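You operate a simulated robot arm through the tools that you are given. There is no shell and no other tool.

Carry out the task below with a simulated robot arm. There is one attempt and no reset: what you move stays moved.

TASK
Gauge pockets 1 to 3 and stand the marker on the thinnest.
Fine: put the gauge back. Set down upright: marker block.

Only the result counts: the job must be done as asked and must still hold three seconds after the hand-in. Knocking over, shifting, dropping, spilling or breaking anything else fails it.

THE ROBOT
A 6-joint arm with a two-finger gripper, fixed in place. Base frame: the origin is at the foot of the arm, x ahead of it, y to its left, z up; the work surface is at about z = 0.825. Readings come in m, degrees, newtons and seconds.
It reaches about 1.298 m from its shoulder. Its first joint turns from -149.0 to 149.0 degrees. Payload 1.57 kg.
The tool frame sits at the grasp point between the pads (the TCP): z along the fingers, y along the line on which they close. The tips reach 0.021 m beyond it. Largest opening 0.07 m; the body of the gripper starts 0.05 m behind the TCP.
Orientation is that of the tool frame in the base frame, as a unit quaternion [x, y, z, w]. With the fingers straight down and closing along the base's y, the tool's x points along the base's -x, its y along +y and its z along -z.

THE INTERFACE
- The arm moves only by the tool servo_tool. Its argument "moves" is a list that holds one entry, the list of rows, each a list of 7 numbers: the shift along the tool's x, y, z in m, then the turn, a rotation vector about the tool's x, y, z in degrees, then the opening, from 0 (shut) to 1 (fully open). In form: [[[tx, ty, tz, wx, wy, wz, hand], ...]]. A call has 1 to 20 rows; each row is the pose to reach, as a shift and turn from the pose commanded when the call began, along the tool's axes at that moment. Each row takes 0.2 s and may step no farther than 0.05 m and 8.6 degrees from the row before; otherwise, or with a gripper value out of range, the whole call is refused. Where a pose cannot be reached the arm comes as near as it can. A force on the tool above 40 N (or 10 N above the force at the start of the call, whichever is more), or a blocked arm, ends the call early, and 0.2 s more pass. The fingers move at their own pace and stop on an object; they squeeze with about 27 N. The grip force told is the motor's: it shows also when the fingers shut on nothing. Time passes only in rows, and 0.2 s behind the last, so rows that repeat a pose let the fingers close. It gives the time, the measured TCP pose, the force on the tool (base axes), the opening and the grip force at its end, in the units of the frame above (readings bear some noise), with the torque about the TCP (base axes, N m) and any sound that the robot's microphone picked up.
- Cameras (640 x 400 px; columns grow to the right, rows downward): "scene" is fixed at [0.401, -0.6495, 1.3726]; the picture's right is [0.99, -0.15, 0.00], its down [-0.04, -0.27, -0.96] and it looks along [0.14, 0.95, -0.27] (base axes); focal length 337 px, centre (320, 200). "wrist" rides on the gripper at [0.079, 0.004, -0.081] in the tool frame; the picture's right is [-0.05, 1.00, 0.00], its down [-0.67, -0.04, -0.74] and it looks along [-0.74, -0.04, 0.67] (tool axes); focal length 256 px, centre (320, 200). There is no depth. A picture from a camera that has moved, and an enlarged one, comes with that camera's place and axes in the base frame and with its lens.
- get_image(camera): a new picture of that camera. It takes no simulated time.
- slide_trunk(by): slides the trunk up (or, below 0, down) by that many m; the arm rides with it, the base frame stays. It gives what a move gives, with no picture.
- close_up(camera, box): a new picture of the part [left, top, right, bottom] of that camera's present view, enlarged. It takes no simulated time.
- job_done(): hands the job in; it is judged then, once.

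Nothing tells you positions but the pictures and the camera data. Unless the task says otherwise, let go and move clear before handing in.

The tools are called after "Emit:" as a command line: name --argument value ..., lists and objects as JSON in quotes. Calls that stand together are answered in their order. servo_tool: Moves the arm, as the interface text tells. Its arguments: {"type":"object","properties":{"moves":{"type":"array","items":{"type":"array","items":{"type":"array","items":{"type":"number"}}}}},"required":["moves"]} The other tools are called the same way: slide_trunk (by) slides the trunk up or down; get_image (camera) takes a picture; close_up (camera, box) takes an enlarged picture of a part of a camera's view; job_done () hands the job in.

At the start:

```text
clock: 0.0
tool_pos: [0.6406, 0.443, 1.069]
orientation: [0.0, 1.0, 0.0, 0.0]
ft_force: [-0.2, 0.2, 0.1]
moment: [0.03, 0.0, 0.02]
gripper_width: 0.0699
grasp_force: 0.0
trunk travel left (down, up): [-0.75, 0.22]
```

scene: 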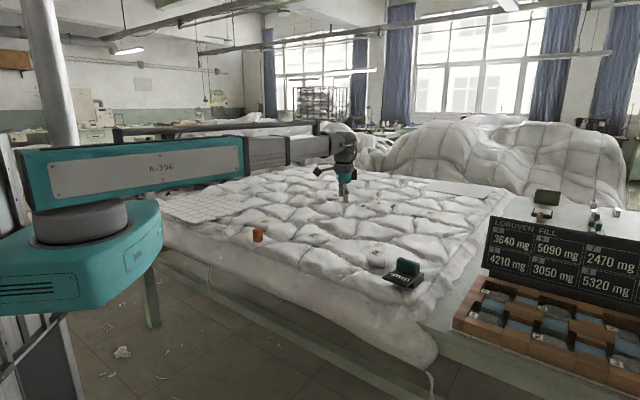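
wrist: 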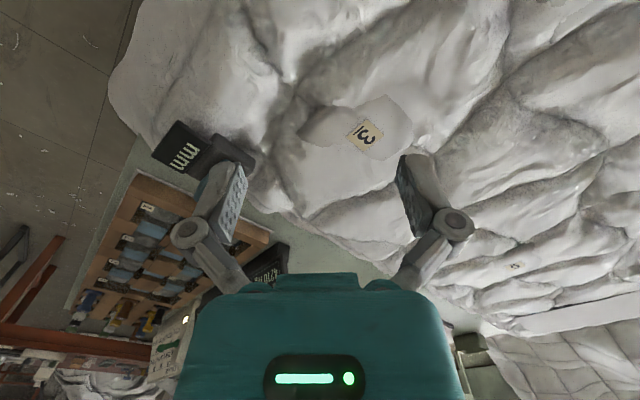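

The scene shows a quilt with numbered pockets, an orange marker at left, a black "mm" gauge near the front right. I'll look closer at each before moving.

Emit:
close_up --camera "scene" --box '[340, 220, 460, 300]'

Emit:
close_up --camera "scene" --box '[220, 200, 340, 275]'

Emit:
close_up --camera "scene" --box '[280, 160, 480, 285]'

Emit:
close_up --camera "scene" --box '[440, 180, 640, 400]'

Emit:
close_up --camera "wrist" --box '[100, 80, 440, 290]'

```text
5.00 times, centred on (400, 260) of scene
camera zoom: at [0.401, -0.6495, 1.3726], right [0.99, -0.15, 0.0], down [-0.04, -0.27, -0.96], along [0.14, 0.95, -0.27], focal length 1685 px, centre (-80, -100)
```

zoom: 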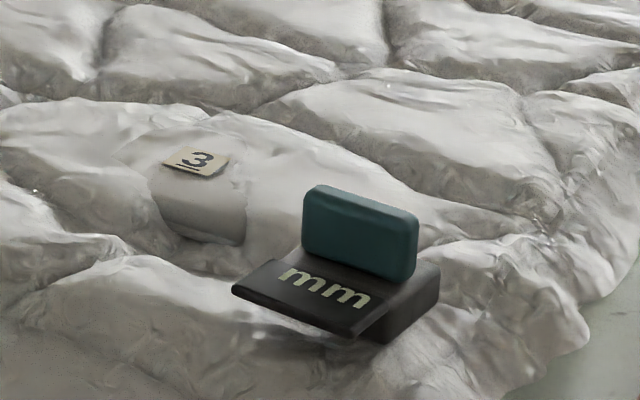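

```text
5.33 times, centred on (280, 238) of scene
camera zoom: at [0.401, -0.6495, 1.3726], right [0.99, -0.15, 0.0], down [-0.04, -0.27, -0.96], along [0.14, 0.95, -0.27], focal length 1797 px, centre (533, 0)
```

zoom: 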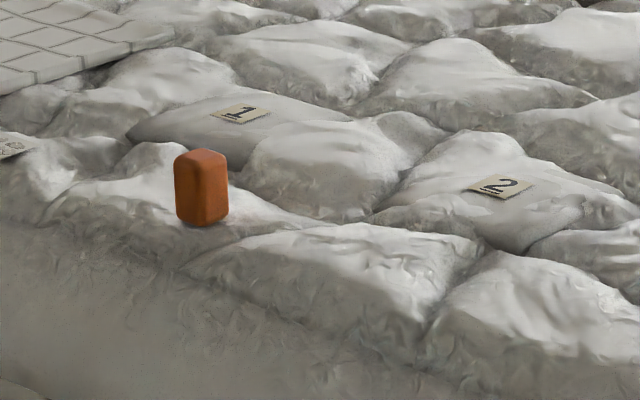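

```text
3.20 times, centred on (380, 222) of scene
camera zoom: at [0.401, -0.6495, 1.3726], right [0.99, -0.15, 0.0], down [-0.04, -0.27, -0.96], along [0.14, 0.95, -0.27], focal length 1078 px, centre (128, 128)
```

zoom: 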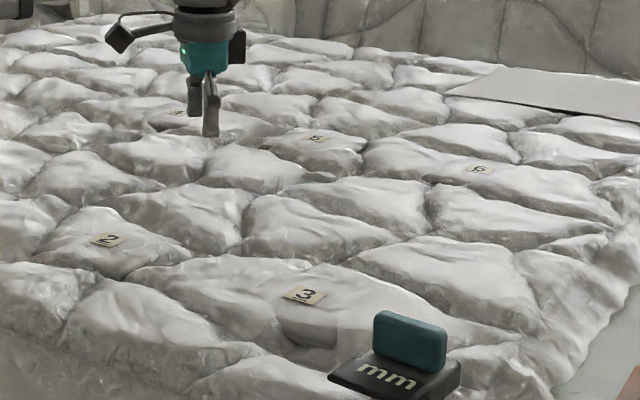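

```text
1.82 times, centred on (540, 290) of scene
camera zoom: at [0.401, -0.6495, 1.3726], right [0.99, -0.15, 0.0], down [-0.04, -0.27, -0.96], along [0.14, 0.95, -0.27], focal length 613 px, centre (-80, 36)
```

zoom: 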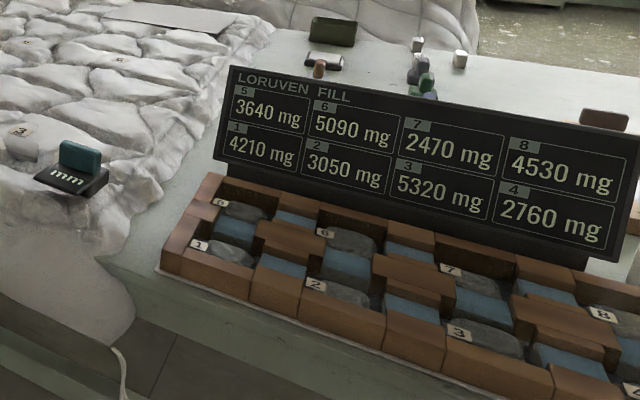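

```text
1.88 times, centred on (270, 185) of wrist
camera zoom: at [0.5622, 0.447, 1.1501], right [0.05, 1.0, 0.0], down [0.67, -0.04, 0.74], along [0.74, -0.04, -0.67], focal length 482 px, centre (414, 228)
```

zoom: 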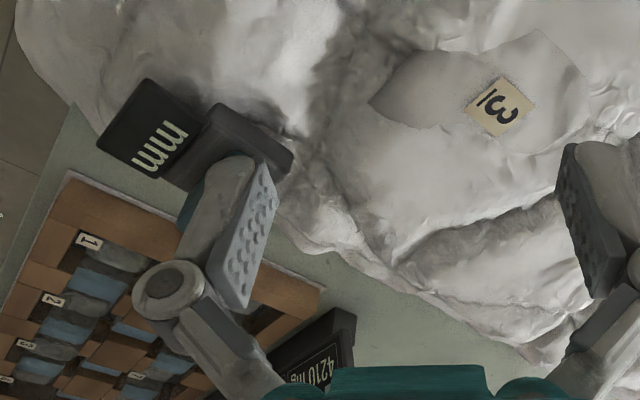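

The gauge (black base, teal handle) looks to be near (0.80, 0.25, 0.85). I'll move above it for a clear view before touching anything.

Emit:
servo_tool --moves '[[[-0.016, -0.039, 0, 0, 0, 0, 1], [-0.032, -0.078, 0, 0, 0, 0, 1], [-0.048, -0.117, 0, 0, 0, 0, 1], [-0.064, -0.156, 0, 0, 0, 0, 1], [-0.08, -0.193, 0, 0, 0, 0, 1], [-0.08, -0.193, 0, 0, 0, 0, 1]]]'

Emit:
get_image --camera "wrist"

Emit:
get_image --camera "scene"

```text
clock: 1.4
tool_pos: [0.7198, 0.2506, 1.0694]
orientation: [0.0, 1.0, 0.001, 0.001]
ft_force: [0.0, -0.2, 0.1]
moment: [0.0, 0.0, 0.04]
gripper_width: 0.0702
grasp_force: 0.0
trunk travel left (down, up): [-0.75, 0.22]
```

```text
taken
camera wrist: at [0.6412, 0.2552, 1.1501], right [0.05, 1.0, 0.0], down [0.67, -0.04, 0.74], along [0.74, -0.04, -0.67], focal length 256 px, centre (320, 200)
```

wrist: 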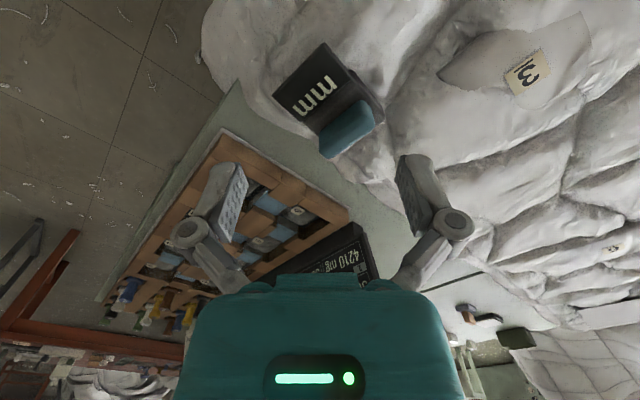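

```text
taken
```

scene: 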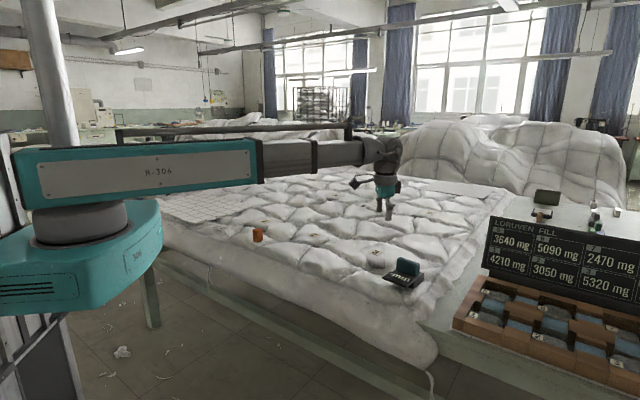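

Emit:
close_up --camera "wrist" --box '[240, 20, 440, 170]'

Emit:
close_up --camera "scene" --box '[380, 250, 440, 295]'

```text
2.67 times, centred on (340, 95) of wrist
camera zoom: at [0.6412, 0.2552, 1.1501], right [0.05, 1.0, 0.0], down [0.67, -0.04, 0.74], along [0.74, -0.04, -0.67], focal length 683 px, centre (267, 480)
```

zoom: 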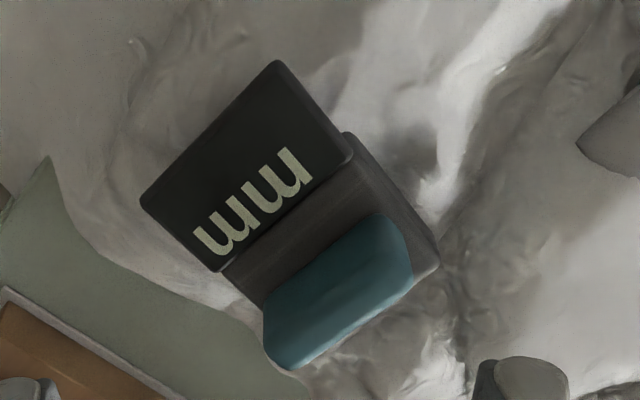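

```text
8.89 times, centred on (410, 272) of scene
camera zoom: at [0.401, -0.6495, 1.3726], right [0.99, -0.15, 0.0], down [-0.04, -0.27, -0.96], along [0.14, 0.95, -0.27], focal length 2995 px, centre (-480, -444)
```

zoom: 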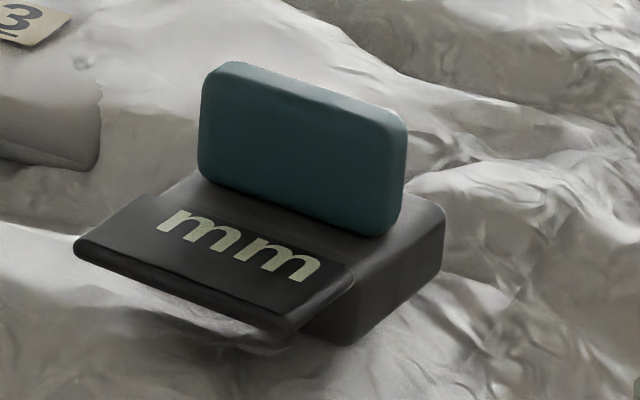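

The handle's top runs roughly from (0.80, 0.305) to (0.847, 0.255), at about −49° from the x axis, with its top near z ≈ 0.89. I'll turn the gripper to close across it and hover at z ≈ 0.98.

Emit:
servo_tool --moves '[[[-0.015, 0.004, 0.013, 0, 0, 7, 1], [-0.03, 0.009, 0.026, 0, 0, 14, 1], [-0.045, 0.013, 0.039, 0, 0, 21, 1], [-0.06, 0.017, 0.051, 0, 0, 28, 1], [-0.075, 0.021, 0.064, 0, 0, 35, 1], [-0.09, 0.026, 0.077, 0, 0, 42, 1], [-0.105, 0.03, 0.09, 0, 0, 49, 1], [-0.105, 0.03, 0.09, 0, 0, 49, 1]]]'

Emit:
get_image --camera "wrist"

Emit:
close_up --camera "scene" --box '[360, 220, 460, 295]'

```text
clock: 3.2
tool_pos: [0.8237, 0.2797, 1.0686]
orientation: [0.416, 0.909, -0.001, 0.0]
ft_force: [0.3, 0.7, 0.0]
moment: [0.03, -0.02, 0.0]
gripper_width: 0.0701
grasp_force: 0.1
out of reach, approached as far as the arm can: row 1, 2, 3, 4, 5, 6, 7, 8
trunk travel left (down, up): [-0.75, 0.22]
```

```text
taken
camera wrist: at [0.7757, 0.3421, 1.15], right [0.79, 0.61, 0.0], down [0.41, -0.53, 0.74], along [0.46, -0.59, -0.67], focal length 256 px, centre (320, 200)
```

wrist: 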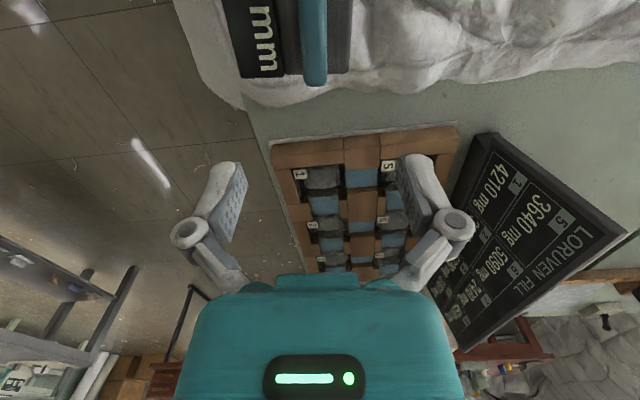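

```text
5.33 times, centred on (410, 258) of scene
camera zoom: at [0.401, -0.6495, 1.3726], right [0.99, -0.15, 0.0], down [-0.04, -0.27, -0.96], along [0.14, 0.95, -0.27], focal length 1797 px, centre (-160, -107)
```

zoom: 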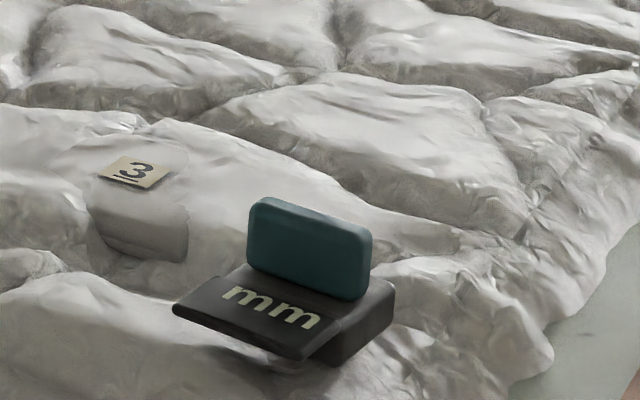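

The rotation aligned well but the arm can't go lower on its own from here, so height must come from the trunk. Let me check the alignment in close-up and then slide the trunk down a little.

Emit:
close_up --camera "wrist" --box '[200, 0, 400, 125]'

Emit:
slide_trunk --by -0.06

Emit:
get_image --camera "wrist"

```text
3.20 times, centred on (300, 62) of wrist
camera zoom: at [0.7757, 0.3421, 1.15], right [0.79, 0.61, 0.0], down [0.41, -0.53, 0.74], along [0.46, -0.59, -0.67], focal length 819 px, centre (384, 640)
```

zoom: 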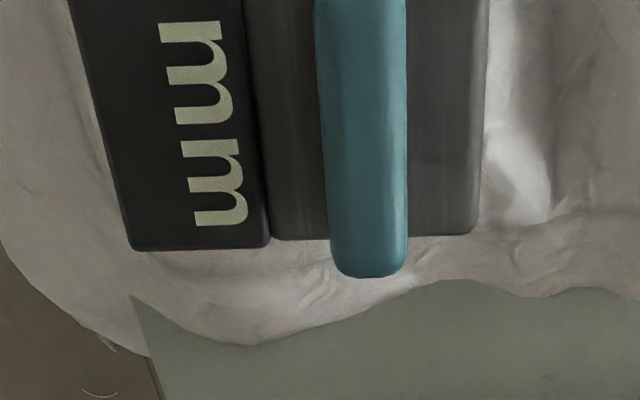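

```text
clock: 4.2
tool_pos: [0.8238, 0.279, 1.0101]
orientation: [0.415, 0.91, 0.0, 0.0]
ft_force: [-0.2, 0.2, -0.1]
moment: [0.01, -0.01, -0.02]
gripper_width: 0.07
grasp_force: 0.1
trunk travel left (down, up): [-0.69, 0.28]
```

```text
taken
camera wrist: at [0.7754, 0.342, 1.0901], right [0.79, 0.61, 0.0], down [0.41, -0.53, 0.74], along [0.46, -0.59, -0.67], focal length 256 px, centre (320, 200)
```

wrist: 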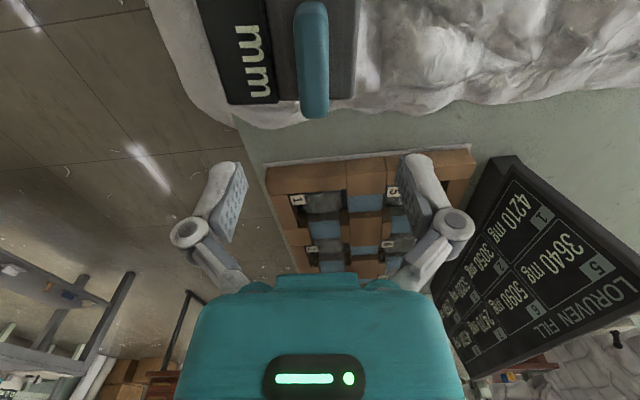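

The gripper is about 2° off in yaw and about 5 mm off sideways from the handle. I'll correct that and check that z stays put.

Emit:
servo_tool --moves '[[[0, -0.003, 0, 0, 0, 1, 1], [0, -0.0054, 0, 0, 0, 2.1, 1], [0, -0.0054, 0, 0, 0, 2.1, 1]]]'

Emit:
close_up --camera "wrist" --box '[200, 0, 400, 125]'

Emit:
close_up --camera "scene" --box '[360, 200, 460, 295]'

```text
clock: 5.0
tool_pos: [0.8204, 0.2744, 1.0082]
orientation: [0.431, 0.902, 0.0, -0.001]
ft_force: [0.0, 0.3, 0.5]
moment: [-0.02, 0.02, 0.02]
gripper_width: 0.0698
grasp_force: 0.1
trunk travel left (down, up): [-0.69, 0.28]
```

```text
3.20 times, centred on (300, 62) of wrist
camera zoom: at [0.7741, 0.3395, 1.09], right [0.81, 0.59, 0.0], down [0.39, -0.54, 0.74], along [0.44, -0.6, -0.67], focal length 819 px, centre (384, 640)
```

zoom: 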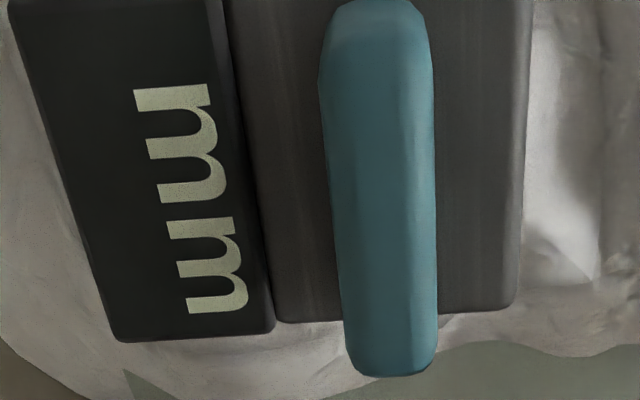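

```text
4.21 times, centred on (410, 248) of scene
camera zoom: at [0.401, -0.6495, 1.3726], right [0.99, -0.15, 0.0], down [-0.04, -0.27, -0.96], along [0.14, 0.95, -0.27], focal length 1419 px, centre (-59, 0)
```

zoom: 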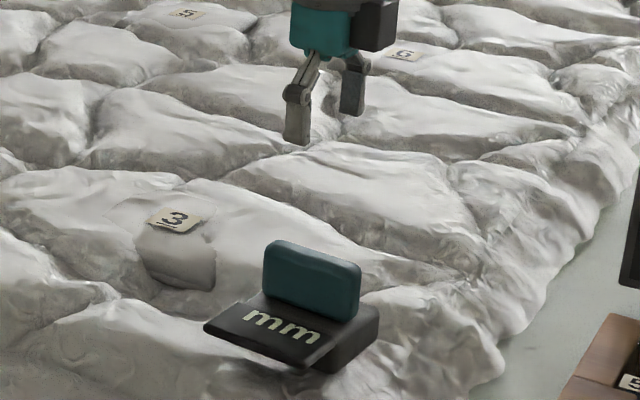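

The gripper is now centred on the handle to within about 1 mm. I'll lower in stages, aiming for TCP z ≈ 0.883 (handle top about 0.893, base top about 0.855).

Emit:
slide_trunk --by -0.1

Emit:
close_up --camera "scene" --box '[370, 235, 450, 295]'

Emit:
get_image --camera "wrist"

```text
clock: 6.3
tool_pos: [0.8207, 0.2738, 0.9097]
orientation: [0.431, 0.902, 0.0, 0.0]
ft_force: [-0.3, 0.4, 0.0]
moment: [-0.01, -0.04, -0.01]
gripper_width: 0.0698
grasp_force: 0.0
trunk travel left (down, up): [-0.59, 0.38]
```

```text
6.67 times, centred on (410, 265) of scene
camera zoom: at [0.401, -0.6495, 1.3726], right [0.99, -0.15, 0.0], down [-0.04, -0.27, -0.96], along [0.14, 0.95, -0.27], focal length 2246 px, centre (-280, -233)
```

zoom: 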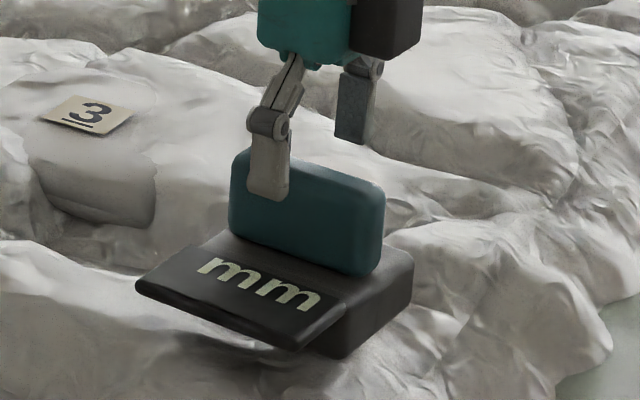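

```text
taken
camera wrist: at [0.774, 0.3395, 0.9901], right [0.81, 0.59, 0.0], down [0.39, -0.54, 0.74], along [0.44, -0.6, -0.67], focal length 256 px, centre (320, 200)
```

wrist: 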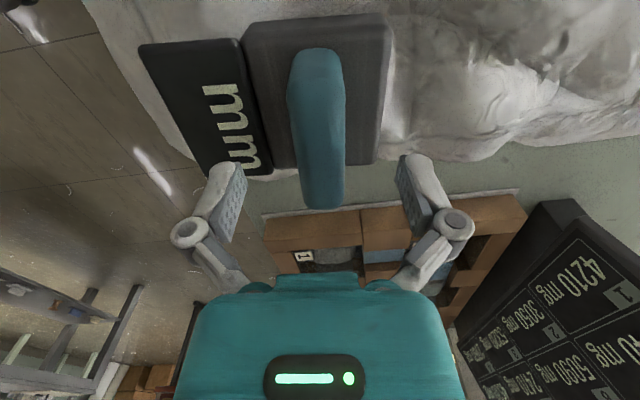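

The handle sits centred between the fingers. I'll lower the last 26 mm and close.

Emit:
slide_trunk --by -0.026

Emit:
close_up --camera "scene" --box '[370, 235, 450, 295]'

```text
clock: 7.0
tool_pos: [0.8197, 0.2747, 0.8833]
orientation: [0.431, 0.902, -0.001, 0.0]
ft_force: [0.4, -0.4, 0.6]
moment: [-0.02, 0.03, -0.02]
gripper_width: 0.0699
grasp_force: 0.2
trunk travel left (down, up): [-0.564, 0.406]
```

```text
6.67 times, centred on (410, 265) of scene
camera zoom: at [0.401, -0.6495, 1.3726], right [0.99, -0.15, 0.0], down [-0.04, -0.27, -0.96], along [0.14, 0.95, -0.27], focal length 2246 px, centre (-280, -233)
```

zoom: 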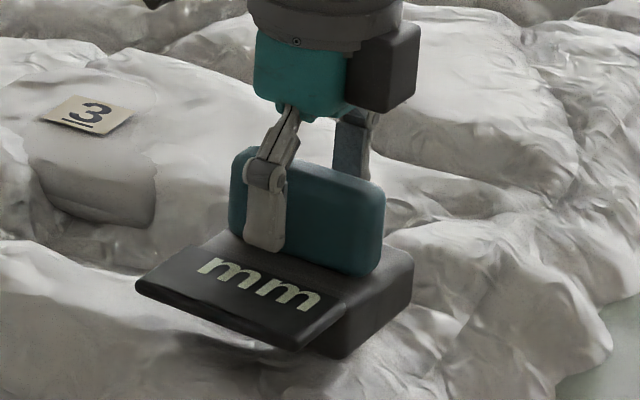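

Fingers straddle the handle with a small clearance above the base. Closing now.

Emit:
servo_tool --moves '[[[0, 0, 0, 0, 0, 0, 0.2], [0, 0, 0, 0, 0, 0, 0.2], [0, 0, 0, 0, 0, 0, 0], [0, 0, 0, 0, 0, 0, 0], [0, 0, 0, 0, 0, 0, 0]]]'

Emit:
close_up --camera "scene" --box '[370, 235, 450, 295]'

Emit:
get_image --camera "wrist"

```text
clock: 8.2
tool_pos: [0.8197, 0.276, 0.8822]
orientation: [0.432, 0.902, 0.0, 0.0]
ft_force: [2.0, 2.3, 5.4]
moment: [0.0, -0.12, 0.24]
gripper_width: 0.0236
grasp_force: 27.4
trunk travel left (down, up): [-0.564, 0.406]
```

```text
6.67 times, centred on (410, 265) of scene
camera zoom: at [0.401, -0.6495, 1.3726], right [0.99, -0.15, 0.0], down [-0.04, -0.27, -0.96], along [0.14, 0.95, -0.27], focal length 2246 px, centre (-280, -233)
```

zoom: 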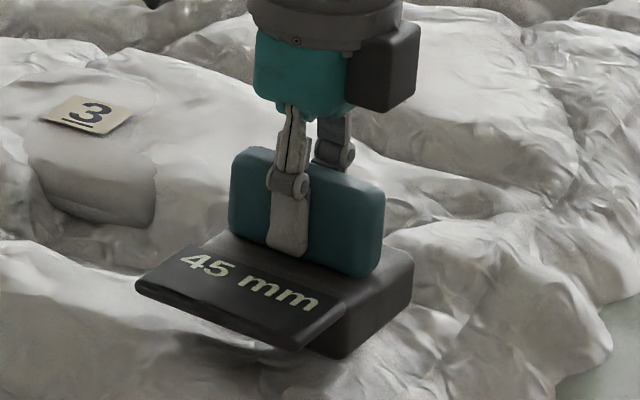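

```text
taken
camera wrist: at [0.774, 0.3397, 0.9643], right [0.81, 0.59, 0.0], down [0.39, -0.54, 0.74], along [0.44, -0.6, -0.67], focal length 256 px, centre (320, 200)
```

wrist: 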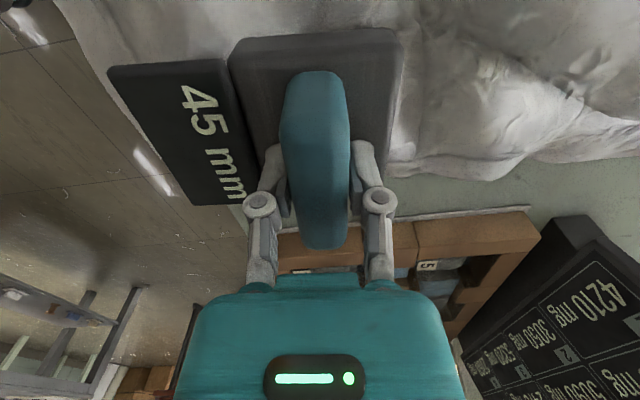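

The gauge woke up on gripping and reads 45 mm where it lies. I'll record this pose (TCP 0.820, 0.276, 0.882) for the return, and lift it straight up with the trunk.

Emit:
slide_trunk --by 0.05

Emit:
close_up --camera "scene" --box '[360, 220, 460, 295]'

Emit:
get_image --camera "wrist"

```text
clock: 9.2
tool_pos: [0.8208, 0.2747, 0.9327]
orientation: [0.431, 0.903, 0.001, 0.0]
ft_force: [-1.3, 0.6, -6.0]
moment: [0.01, -0.05, -0.03]
gripper_width: 0.0237
grasp_force: 26.6
trunk travel left (down, up): [-0.614, 0.356]
```

```text
5.33 times, centred on (410, 258) of scene
camera zoom: at [0.401, -0.6495, 1.3726], right [0.99, -0.15, 0.0], down [-0.04, -0.27, -0.96], along [0.14, 0.95, -0.27], focal length 1797 px, centre (-160, -107)
```

zoom: 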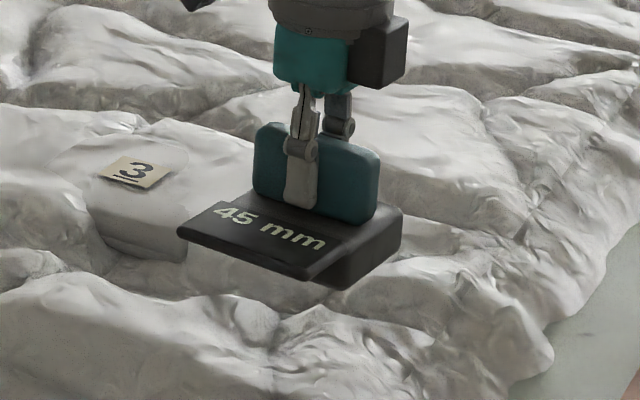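

```text
taken
camera wrist: at [0.7745, 0.3398, 1.0135], right [0.81, 0.59, 0.0], down [0.39, -0.54, 0.74], along [0.44, -0.6, -0.67], focal length 256 px, centre (320, 200)
```

wrist: 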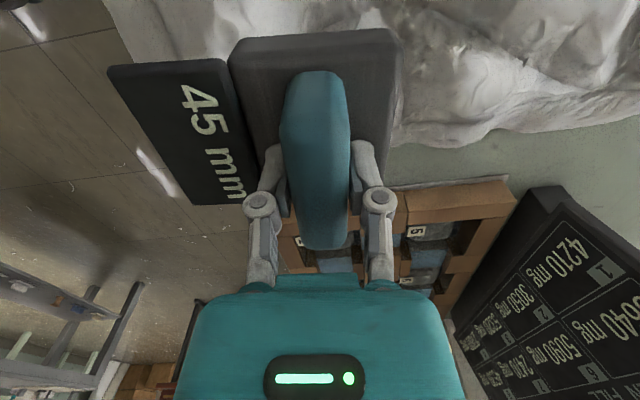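

The reading stayed latched at 45 mm after lifting, so it records on contact. Pocket labels are around 3 at (0.78, 0.50), 2 at (0.57, 0.70), 1 at (0.36, 0.91). I'll raise further and carry the gauge over pocket 3.

Emit:
slide_trunk --by 0.07

Emit:
servo_tool --moves '[[[0.025, 0.0135, 0, 0, 0, 0, 0], [0.05, 0.027, 0, 0, 0, 0, 0], [0.075, 0.0405, 0, 0, 0, 0, 0], [0.1, 0.054, 0, 0, 0, 0, 0], [0.125, 0.0675, 0, 0, 0, 0, 0], [0.15, 0.081, 0, 0, 0, 0, 0], [0.175, 0.0945, 0, 0, 0, 0, 0], [0.1985, 0.1079, 0, 0, 0, 0, 0], [0.1985, 0.1079, 0, 0, 0, 0, 0]]]'

Emit:
close_up --camera "scene" --box '[320, 200, 440, 290]'

Emit:
get_image --camera "wrist"

```text
clock: 10.2
tool_pos: [0.8205, 0.2751, 1.0013]
orientation: [0.432, 0.902, 0.0, 0.0]
ft_force: [0.3, 0.6, -6.3]
moment: [-0.03, 0.01, 0.0]
gripper_width: 0.0241
grasp_force: 27.1
trunk travel left (down, up): [-0.684, 0.286]
```

```text
clock: 12.2
tool_pos: [0.78, 0.4984, 1.0017]
orientation: [0.43, 0.903, 0.0, -0.001]
ft_force: [0.2, -1.0, -6.2]
moment: [-0.02, -0.04, 0.01]
gripper_width: 0.0238
grasp_force: 26.9
trunk travel left (down, up): [-0.684, 0.286]
```

```text
4.44 times, centred on (380, 245) of scene
camera zoom: at [0.401, -0.6495, 1.3726], right [0.99, -0.15, 0.0], down [-0.04, -0.27, -0.96], along [0.14, 0.95, -0.27], focal length 1498 px, centre (53, 0)
```

zoom: 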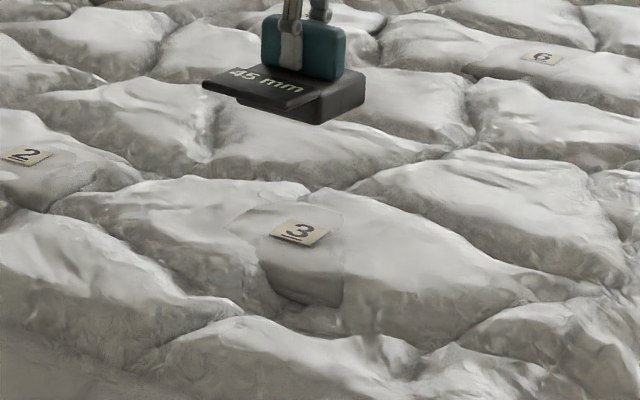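

```text
taken
camera wrist: at [0.7336, 0.5625, 1.0835], right [0.81, 0.59, 0.0], down [0.39, -0.54, 0.75], along [0.44, -0.6, -0.67], focal length 256 px, centre (320, 200)
```

wrist: 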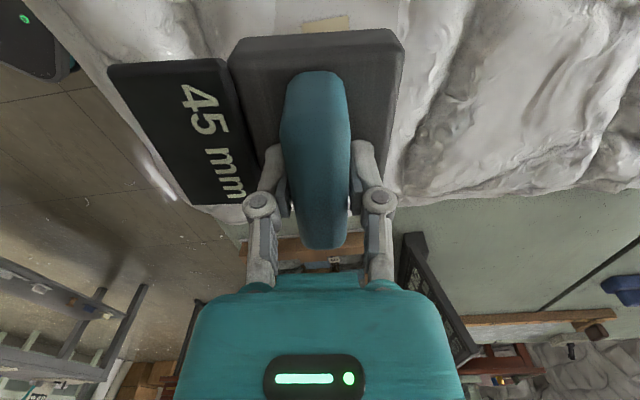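

The gauge is over pocket 3, whose label shows just beyond the base in the wrist view. I'll lower most of the way, then in small steps watching the force.

Emit:
slide_trunk --by -0.09

Emit:
close_up --camera "scene" --box '[320, 200, 440, 290]'

Emit:
get_image --camera "wrist"

```text
clock: 13.5
tool_pos: [0.7785, 0.4973, 0.9126]
orientation: [0.431, 0.902, 0.0, 0.0]
ft_force: [0.0, -0.3, -6.5]
moment: [0.02, -0.04, 0.03]
gripper_width: 0.0235
grasp_force: 27.1
trunk travel left (down, up): [-0.594, 0.376]
```

```text
4.44 times, centred on (380, 245) of scene
camera zoom: at [0.401, -0.6495, 1.3726], right [0.99, -0.15, 0.0], down [-0.04, -0.27, -0.96], along [0.14, 0.95, -0.27], focal length 1498 px, centre (53, 0)
```

zoom: 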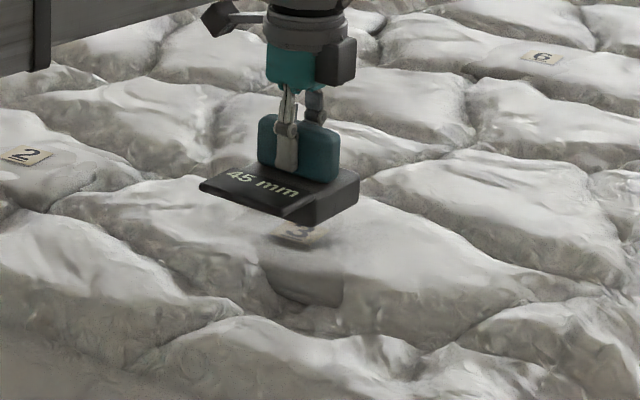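

```text
taken
camera wrist: at [0.7336, 0.5621, 0.9936], right [0.81, 0.59, 0.0], down [0.39, -0.54, 0.74], along [0.44, -0.6, -0.67], focal length 256 px, centre (320, 200)
```

wrist: 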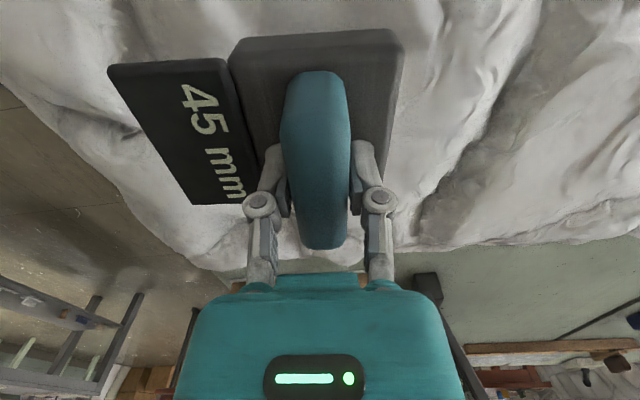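

Emit:
slide_trunk --by -0.015

Emit:
close_up --camera "scene" --box '[340, 215, 420, 275]'

```text
clock: 14.1
tool_pos: [0.7798, 0.4966, 0.8973]
orientation: [0.432, 0.902, 0.0, -0.001]
ft_force: [-0.6, -0.7, -5.0]
moment: [0.01, -0.02, 0.01]
gripper_width: 0.0236
grasp_force: 26.9
trunk travel left (down, up): [-0.579, 0.391]
```

```text
6.67 times, centred on (380, 245) of scene
camera zoom: at [0.401, -0.6495, 1.3726], right [0.99, -0.15, 0.0], down [-0.04, -0.27, -0.96], along [0.14, 0.95, -0.27], focal length 2246 px, centre (-80, -100)
```

zoom: 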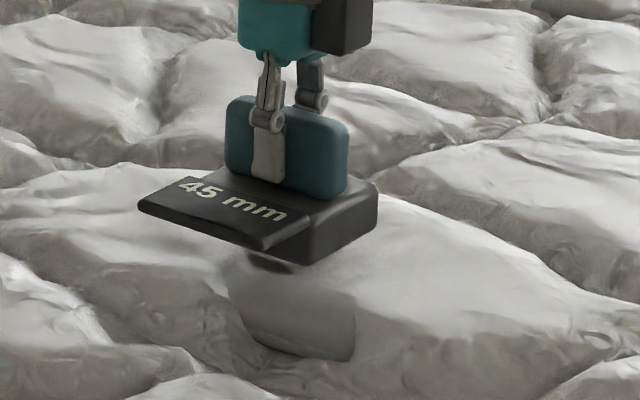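

Emit:
slide_trunk --by -0.005

Emit:
close_up --camera "scene" --box '[340, 215, 420, 275]'

```text
clock: 14.7
tool_pos: [0.7795, 0.4969, 0.8921]
orientation: [0.432, 0.902, 0.0, 0.0]
ft_force: [-0.6, 0.8, -6.2]
moment: [0.0, -0.03, 0.01]
gripper_width: 0.0241
grasp_force: 26.9
trunk travel left (down, up): [-0.574, 0.396]
```

```text
6.67 times, centred on (380, 245) of scene
camera zoom: at [0.401, -0.6495, 1.3726], right [0.99, -0.15, 0.0], down [-0.04, -0.27, -0.96], along [0.14, 0.95, -0.27], focal length 2246 px, centre (-80, -100)
```

zoom: 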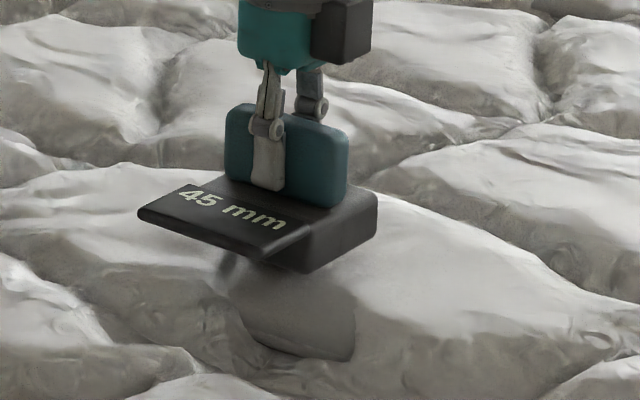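

Emit:
slide_trunk --by -0.005

Emit:
close_up --camera "scene" --box '[340, 215, 420, 275]'

```text
clock: 15.2
tool_pos: [0.7794, 0.4964, 0.8876]
orientation: [0.432, 0.902, 0.001, 0.001]
ft_force: [0.1, -0.3, -6.0]
moment: [-0.03, -0.05, 0.0]
gripper_width: 0.0238
grasp_force: 27.0
trunk travel left (down, up): [-0.569, 0.401]
```

```text
6.67 times, centred on (380, 245) of scene
camera zoom: at [0.401, -0.6495, 1.3726], right [0.99, -0.15, 0.0], down [-0.04, -0.27, -0.96], along [0.14, 0.95, -0.27], focal length 2246 px, centre (-80, -100)
```

zoom: 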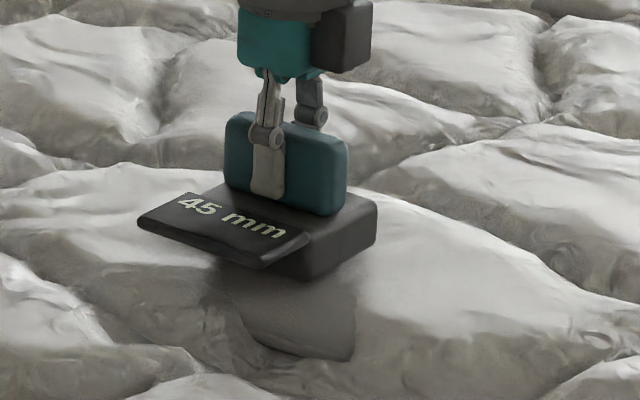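

Emit:
slide_trunk --by -0.004

Emit:
close_up --camera "scene" --box '[340, 215, 420, 275]'

```text
clock: 15.7
tool_pos: [0.7799, 0.4982, 0.8835]
orientation: [0.431, 0.902, 0.0, 0.0]
ft_force: [-0.4, -0.3, -4.6]
moment: [0.03, -0.05, 0.0]
gripper_width: 0.0238
grasp_force: 27.4
trunk travel left (down, up): [-0.565, 0.405]
```

```text
6.67 times, centred on (380, 245) of scene
camera zoom: at [0.401, -0.6495, 1.3726], right [0.99, -0.15, 0.0], down [-0.04, -0.27, -0.96], along [0.14, 0.95, -0.27], focal length 2246 px, centre (-80, -100)
```

zoom: 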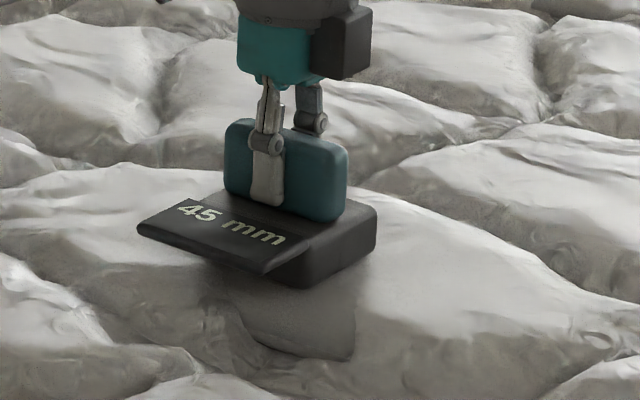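

Emit:
slide_trunk --by -0.004

Emit:
close_up --camera "scene" --box '[340, 215, 420, 275]'

```text
clock: 16.3
tool_pos: [0.7804, 0.4979, 0.8796]
orientation: [0.431, 0.902, -0.001, -0.001]
ft_force: [0.3, 0.6, -3.9]
moment: [-0.03, -0.02, 0.0]
gripper_width: 0.0241
grasp_force: 27.3
trunk travel left (down, up): [-0.561, 0.409]
```

```text
6.67 times, centred on (380, 245) of scene
camera zoom: at [0.401, -0.6495, 1.3726], right [0.99, -0.15, 0.0], down [-0.04, -0.27, -0.96], along [0.14, 0.95, -0.27], focal length 2246 px, centre (-80, -100)
```

zoom: 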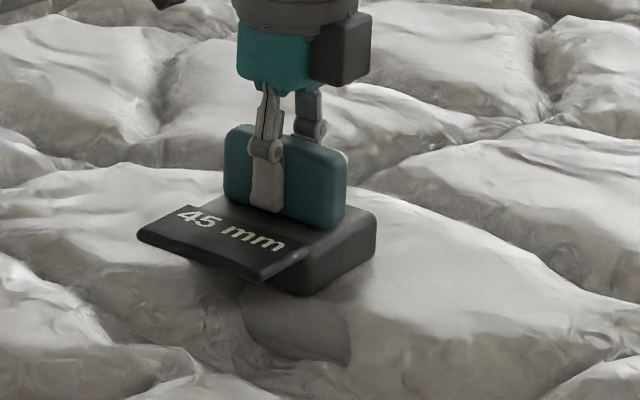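

Force is easing slightly (3.9 N from 6), so contact may be starting. Continuing in 3 mm steps.

Emit:
slide_trunk --by -0.003

Emit:
close_up --camera "scene" --box '[340, 215, 420, 275]'

```text
clock: 16.8
tool_pos: [0.78, 0.4969, 0.8765]
orientation: [0.431, 0.902, 0.0, -0.001]
ft_force: [1.1, 1.1, -1.1]
moment: [-0.02, -0.1, 0.04]
gripper_width: 0.024
grasp_force: 26.9
trunk travel left (down, up): [-0.558, 0.412]
```

```text
6.67 times, centred on (380, 245) of scene
camera zoom: at [0.401, -0.6495, 1.3726], right [0.99, -0.15, 0.0], down [-0.04, -0.27, -0.96], along [0.14, 0.95, -0.27], focal length 2246 px, centre (-80, -100)
```

zoom: 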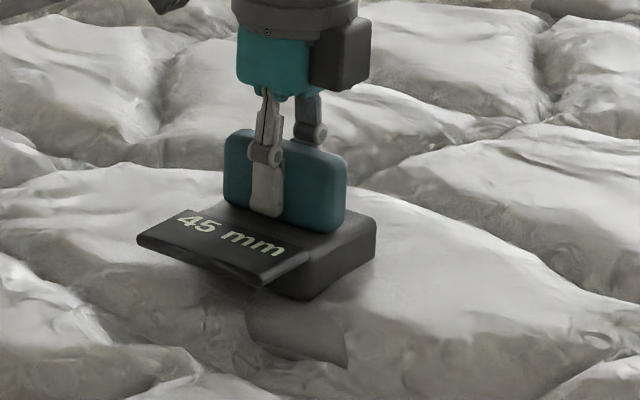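

Emit:
slide_trunk --by -0.003

Emit:
close_up --camera "scene" --box '[340, 215, 420, 275]'

```text
clock: 17.3
tool_pos: [0.7794, 0.4966, 0.8737]
orientation: [0.431, 0.902, 0.0, 0.0]
ft_force: [2.6, 1.9, 2.4]
moment: [0.0, -0.05, 0.01]
gripper_width: 0.0235
grasp_force: 26.7
trunk travel left (down, up): [-0.555, 0.415]
```

```text
6.67 times, centred on (380, 245) of scene
camera zoom: at [0.401, -0.6495, 1.3726], right [0.99, -0.15, 0.0], down [-0.04, -0.27, -0.96], along [0.14, 0.95, -0.27], focal length 2246 px, centre (-80, -100)
```

zoom: 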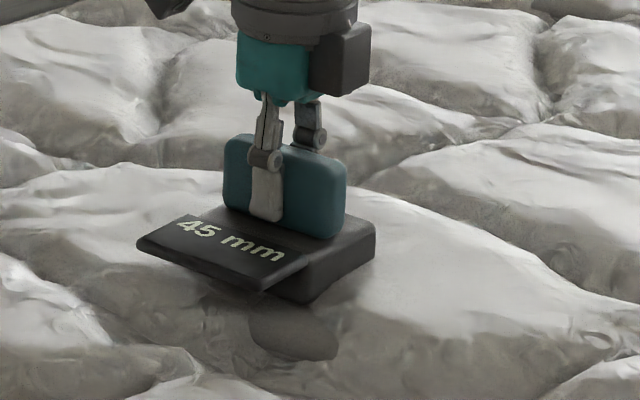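

Emit:
slide_trunk --by -0.003

Emit:
close_up --camera "scene" --box '[340, 215, 420, 275]'

Emit:
get_image --camera "wrist"

```text
clock: 17.8
tool_pos: [0.7786, 0.4968, 0.8704]
orientation: [0.431, 0.902, -0.001, 0.001]
ft_force: [3.1, 1.9, 3.7]
moment: [-0.01, -0.11, -0.01]
gripper_width: 0.0238
grasp_force: 27.1
trunk travel left (down, up): [-0.552, 0.418]
```

```text
6.67 times, centred on (380, 245) of scene
camera zoom: at [0.401, -0.6495, 1.3726], right [0.99, -0.15, 0.0], down [-0.04, -0.27, -0.96], along [0.14, 0.95, -0.27], focal length 2246 px, centre (-80, -100)
```

zoom: 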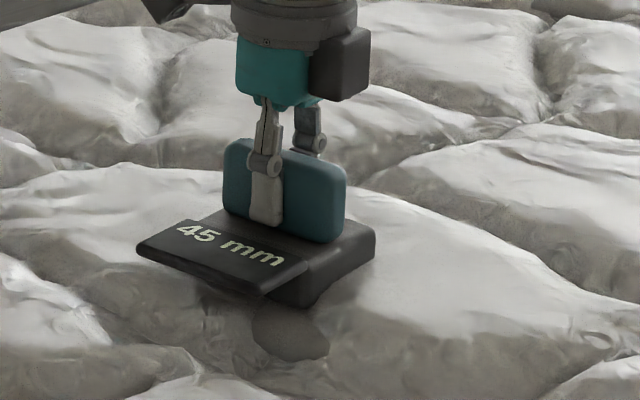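

```text
taken
camera wrist: at [0.7333, 0.562, 0.9521], right [0.81, 0.59, 0.0], down [0.39, -0.54, 0.74], along [0.44, -0.6, -0.67], focal length 256 px, centre (320, 200)
```

wrist: 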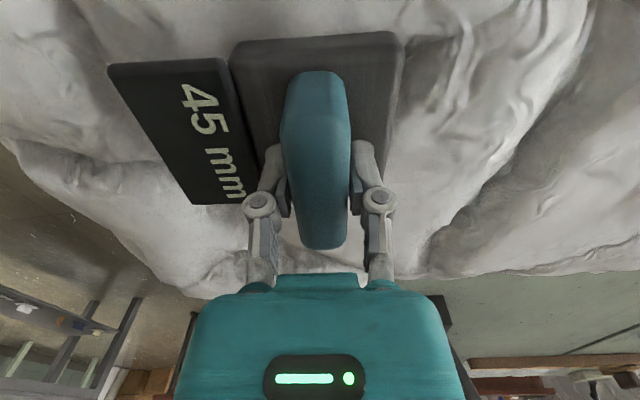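

Still 45 mm with about 10 N on it. I'll hold still a moment to see whether the reading settles.

Emit:
servo_tool --moves '[[[0, 0, 0, 0, 0, 0, 0], [0, 0, 0, 0, 0, 0, 0], [0, 0, 0, 0, 0, 0, 0], [0, 0, 0, 0, 0, 0, 0], [0, 0, 0, 0, 0, 0, 0]]]'

Emit:
close_up --camera "scene" --box '[340, 215, 420, 275]'

```text
clock: 19.0
tool_pos: [0.7791, 0.4974, 0.8703]
orientation: [0.431, 0.902, 0.0, 0.0]
ft_force: [2.1, 1.0, 3.5]
moment: [0.02, -0.05, -0.04]
gripper_width: 0.0237
grasp_force: 27.4
trunk travel left (down, up): [-0.552, 0.418]
```

```text
6.67 times, centred on (380, 245) of scene
camera zoom: at [0.401, -0.6495, 1.3726], right [0.99, -0.15, 0.0], down [-0.04, -0.27, -0.96], along [0.14, 0.95, -0.27], focal length 2246 px, centre (-80, -100)
```

zoom: 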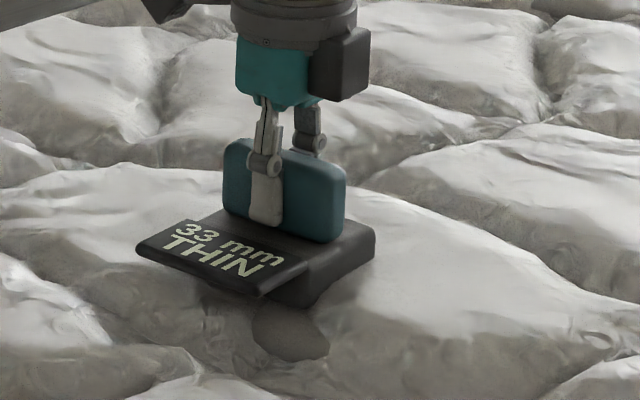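

It settled to "33 mm THIN" for pocket 3 at about 10 N total. I'll back off 4 mm and hold, to learn whether the reading depends on the pressing force.

Emit:
slide_trunk --by 0.004

Emit:
servo_tool --moves '[[[0, 0, 0, 0, 0, 0, 0], [0, 0, 0, 0, 0, 0, 0], [0, 0, 0, 0, 0, 0, 0], [0, 0, 0, 0, 0, 0, 0], [0, 0, 0, 0, 0, 0, 0]]]'

Emit:
close_up --camera "scene" --box '[340, 215, 420, 275]'

```text
clock: 19.6
tool_pos: [0.7795, 0.4965, 0.8738]
orientation: [0.431, 0.902, 0.0, 0.0]
ft_force: [1.8, 1.4, 0.5]
moment: [-0.02, -0.05, 0.02]
gripper_width: 0.0238
grasp_force: 27.3
trunk travel left (down, up): [-0.556, 0.414]
```

```text
clock: 20.8
tool_pos: [0.7785, 0.497, 0.8748]
orientation: [0.432, 0.902, 0.0, 0.0]
ft_force: [-0.4, -0.2, 0.1]
moment: [0.03, 0.03, 0.04]
gripper_width: 0.024
grasp_force: 26.5
trunk travel left (down, up): [-0.556, 0.414]
```

```text
6.67 times, centred on (380, 245) of scene
camera zoom: at [0.401, -0.6495, 1.3726], right [0.99, -0.15, 0.0], down [-0.04, -0.27, -0.96], along [0.14, 0.95, -0.27], focal length 2246 px, centre (-80, -100)
```

zoom: 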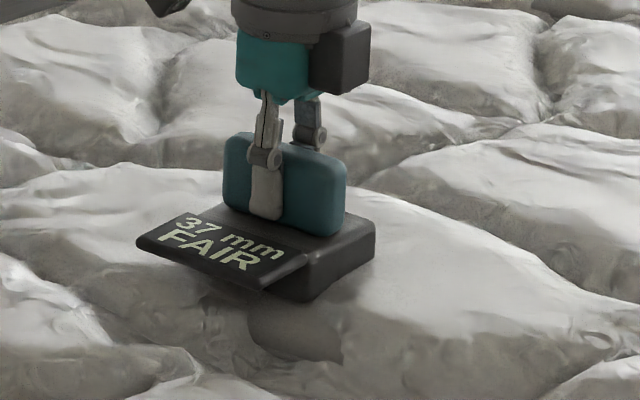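

The reading is geometric and force-dependent: with the tool force near zero (the gauge resting on its own weight) pocket 3 reads 37 mm. I'll use that same condition for each pocket. Now lifting and going toward pocket 2, offset sideways so the wrist camera can see the label.

Emit:
slide_trunk --by 0.14

Emit:
servo_tool --moves '[[[0.032, -0.016, 0, 0, 0, 0, 0], [0.064, -0.032, 0, 0, 0, 0, 0], [0.096, -0.048, 0, 0, 0, 0, 0], [0.128, -0.064, 0, 0, 0, 0, 0], [0.16, -0.08, 0, 0, 0, 0, 0], [0.192, -0.096, 0, 0, 0, 0, 0], [0.224, -0.112, 0, 0, 0, 0, 0], [0.256, -0.128, 0, 0, 0, 0, 0], [0.2866, -0.142, 0, 0, 0, 0, 0], [0.2866, -0.142, 0, 0, 0, 0, 0]]]'

Emit:
get_image --camera "wrist"

Emit:
get_image --camera "scene"

```text
clock: 22.4
tool_pos: [0.7805, 0.4987, 1.014]
orientation: [0.431, 0.902, 0.0, 0.0]
ft_force: [0.0, 0.8, -5.8]
moment: [0.0, 0.0, -0.01]
gripper_width: 0.0239
grasp_force: 26.8
trunk travel left (down, up): [-0.696, 0.274]
```

```text
clock: 24.6
tool_pos: [0.4895, 0.6285, 1.0152]
orientation: [0.431, 0.902, 0.0, 0.0]
ft_force: [0.1, 0.1, -5.5]
moment: [0.02, -0.01, 0.0]
gripper_width: 0.0238
grasp_force: 27.3
out of reach, approached as far as the arm can: row 5
trunk travel left (down, up): [-0.696, 0.274]
```

```text
taken
camera wrist: at [0.4432, 0.6939, 1.0956], right [0.81, 0.59, 0.0], down [0.39, -0.54, 0.75], along [0.44, -0.6, -0.67], focal length 256 px, centre (320, 200)
```

wrist: 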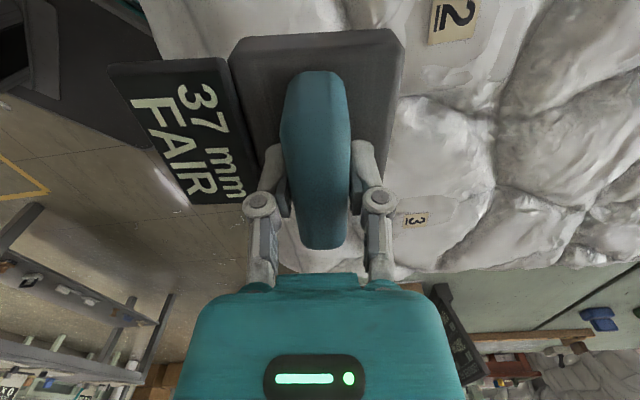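

```text
taken
```

scene: 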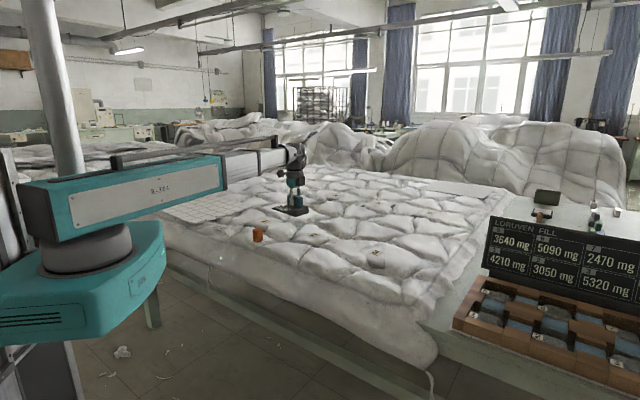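

Label 2 triangulates to about (0.575, 0.714, 0.825). Moving the gauge above it and lowering.

Emit:
servo_tool --moves '[[[0.004, 0.04, 0, 0, 0, 0, 0], [0.008, 0.08, 0, 0, 0, 0, 0], [0.0124, 0.12, 0, 0, 0, 0, 0], [0.0124, 0.12, 0, 0, 0, 0, 0]]]'

Emit:
slide_trunk --by -0.12

Emit:
close_up --camera "scene" --box '[270, 190, 370, 265]'

Emit:
get_image --camera "wrist"

```text
clock: 25.6
tool_pos: [0.5761, 0.7138, 1.0145]
orientation: [0.431, 0.902, -0.001, 0.001]
ft_force: [-0.6, -0.2, -4.9]
moment: [-0.05, -0.02, -0.01]
gripper_width: 0.0236
grasp_force: 27.1
trunk travel left (down, up): [-0.696, 0.274]
```

```text
clock: 27.1
tool_pos: [0.5762, 0.7127, 0.8942]
orientation: [0.431, 0.902, 0.0, 0.0]
ft_force: [0.5, -0.3, -5.3]
moment: [0.04, 0.0, -0.02]
gripper_width: 0.0239
grasp_force: 27.1
trunk travel left (down, up): [-0.576, 0.394]
```

```text
5.33 times, centred on (320, 228) of scene
camera zoom: at [0.401, -0.6495, 1.3726], right [0.99, -0.15, 0.0], down [-0.04, -0.27, -0.96], along [0.14, 0.95, -0.27], focal length 1797 px, centre (320, 53)
```

zoom: 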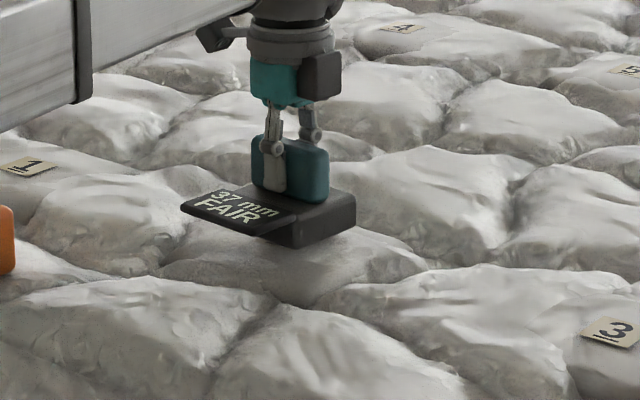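

```text
taken
camera wrist: at [0.5302, 0.7777, 0.9757], right [0.81, 0.59, 0.0], down [0.39, -0.54, 0.74], along [0.44, -0.6, -0.67], focal length 256 px, centre (320, 200)
```

wrist: 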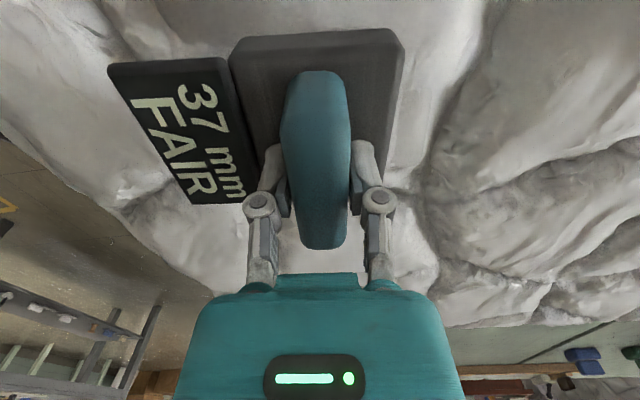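

Emit:
slide_trunk --by -0.01

Emit:
slide_trunk --by -0.005

```text
clock: 27.7
tool_pos: [0.5756, 0.7131, 0.885]
orientation: [0.431, 0.902, 0.0, -0.001]
ft_force: [-0.3, -1.1, -5.3]
moment: [0.0, -0.02, -0.01]
gripper_width: 0.0237
grasp_force: 27.2
trunk travel left (down, up): [-0.566, 0.404]
```

```text
clock: 28.2
tool_pos: [0.5763, 0.7128, 0.8794]
orientation: [0.431, 0.902, -0.001, -0.001]
ft_force: [0.1, 0.1, -3.7]
moment: [-0.02, 0.04, -0.02]
gripper_width: 0.0238
grasp_force: 27.1
trunk travel left (down, up): [-0.561, 0.409]
```

Emit:
slide_trunk --by -0.003

Emit:
close_up --camera "scene" --box '[280, 200, 360, 260]'

```text
clock: 28.8
tool_pos: [0.577, 0.7119, 0.8757]
orientation: [0.431, 0.902, 0.001, 0.0]
ft_force: [0.8, -0.2, -3.0]
moment: [0.02, 0.03, -0.05]
gripper_width: 0.0238
grasp_force: 27.3
trunk travel left (down, up): [-0.558, 0.412]
```

```text
6.67 times, centred on (320, 230) of scene
camera zoom: at [0.401, -0.6495, 1.3726], right [0.99, -0.15, 0.0], down [-0.04, -0.27, -0.96], along [0.14, 0.95, -0.27], focal length 2246 px, centre (320, 0)
```

zoom: 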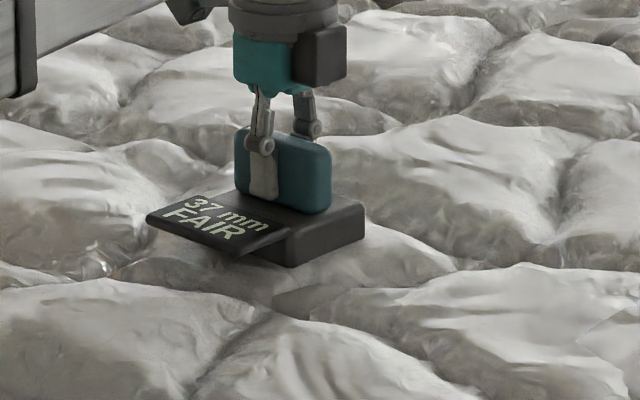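

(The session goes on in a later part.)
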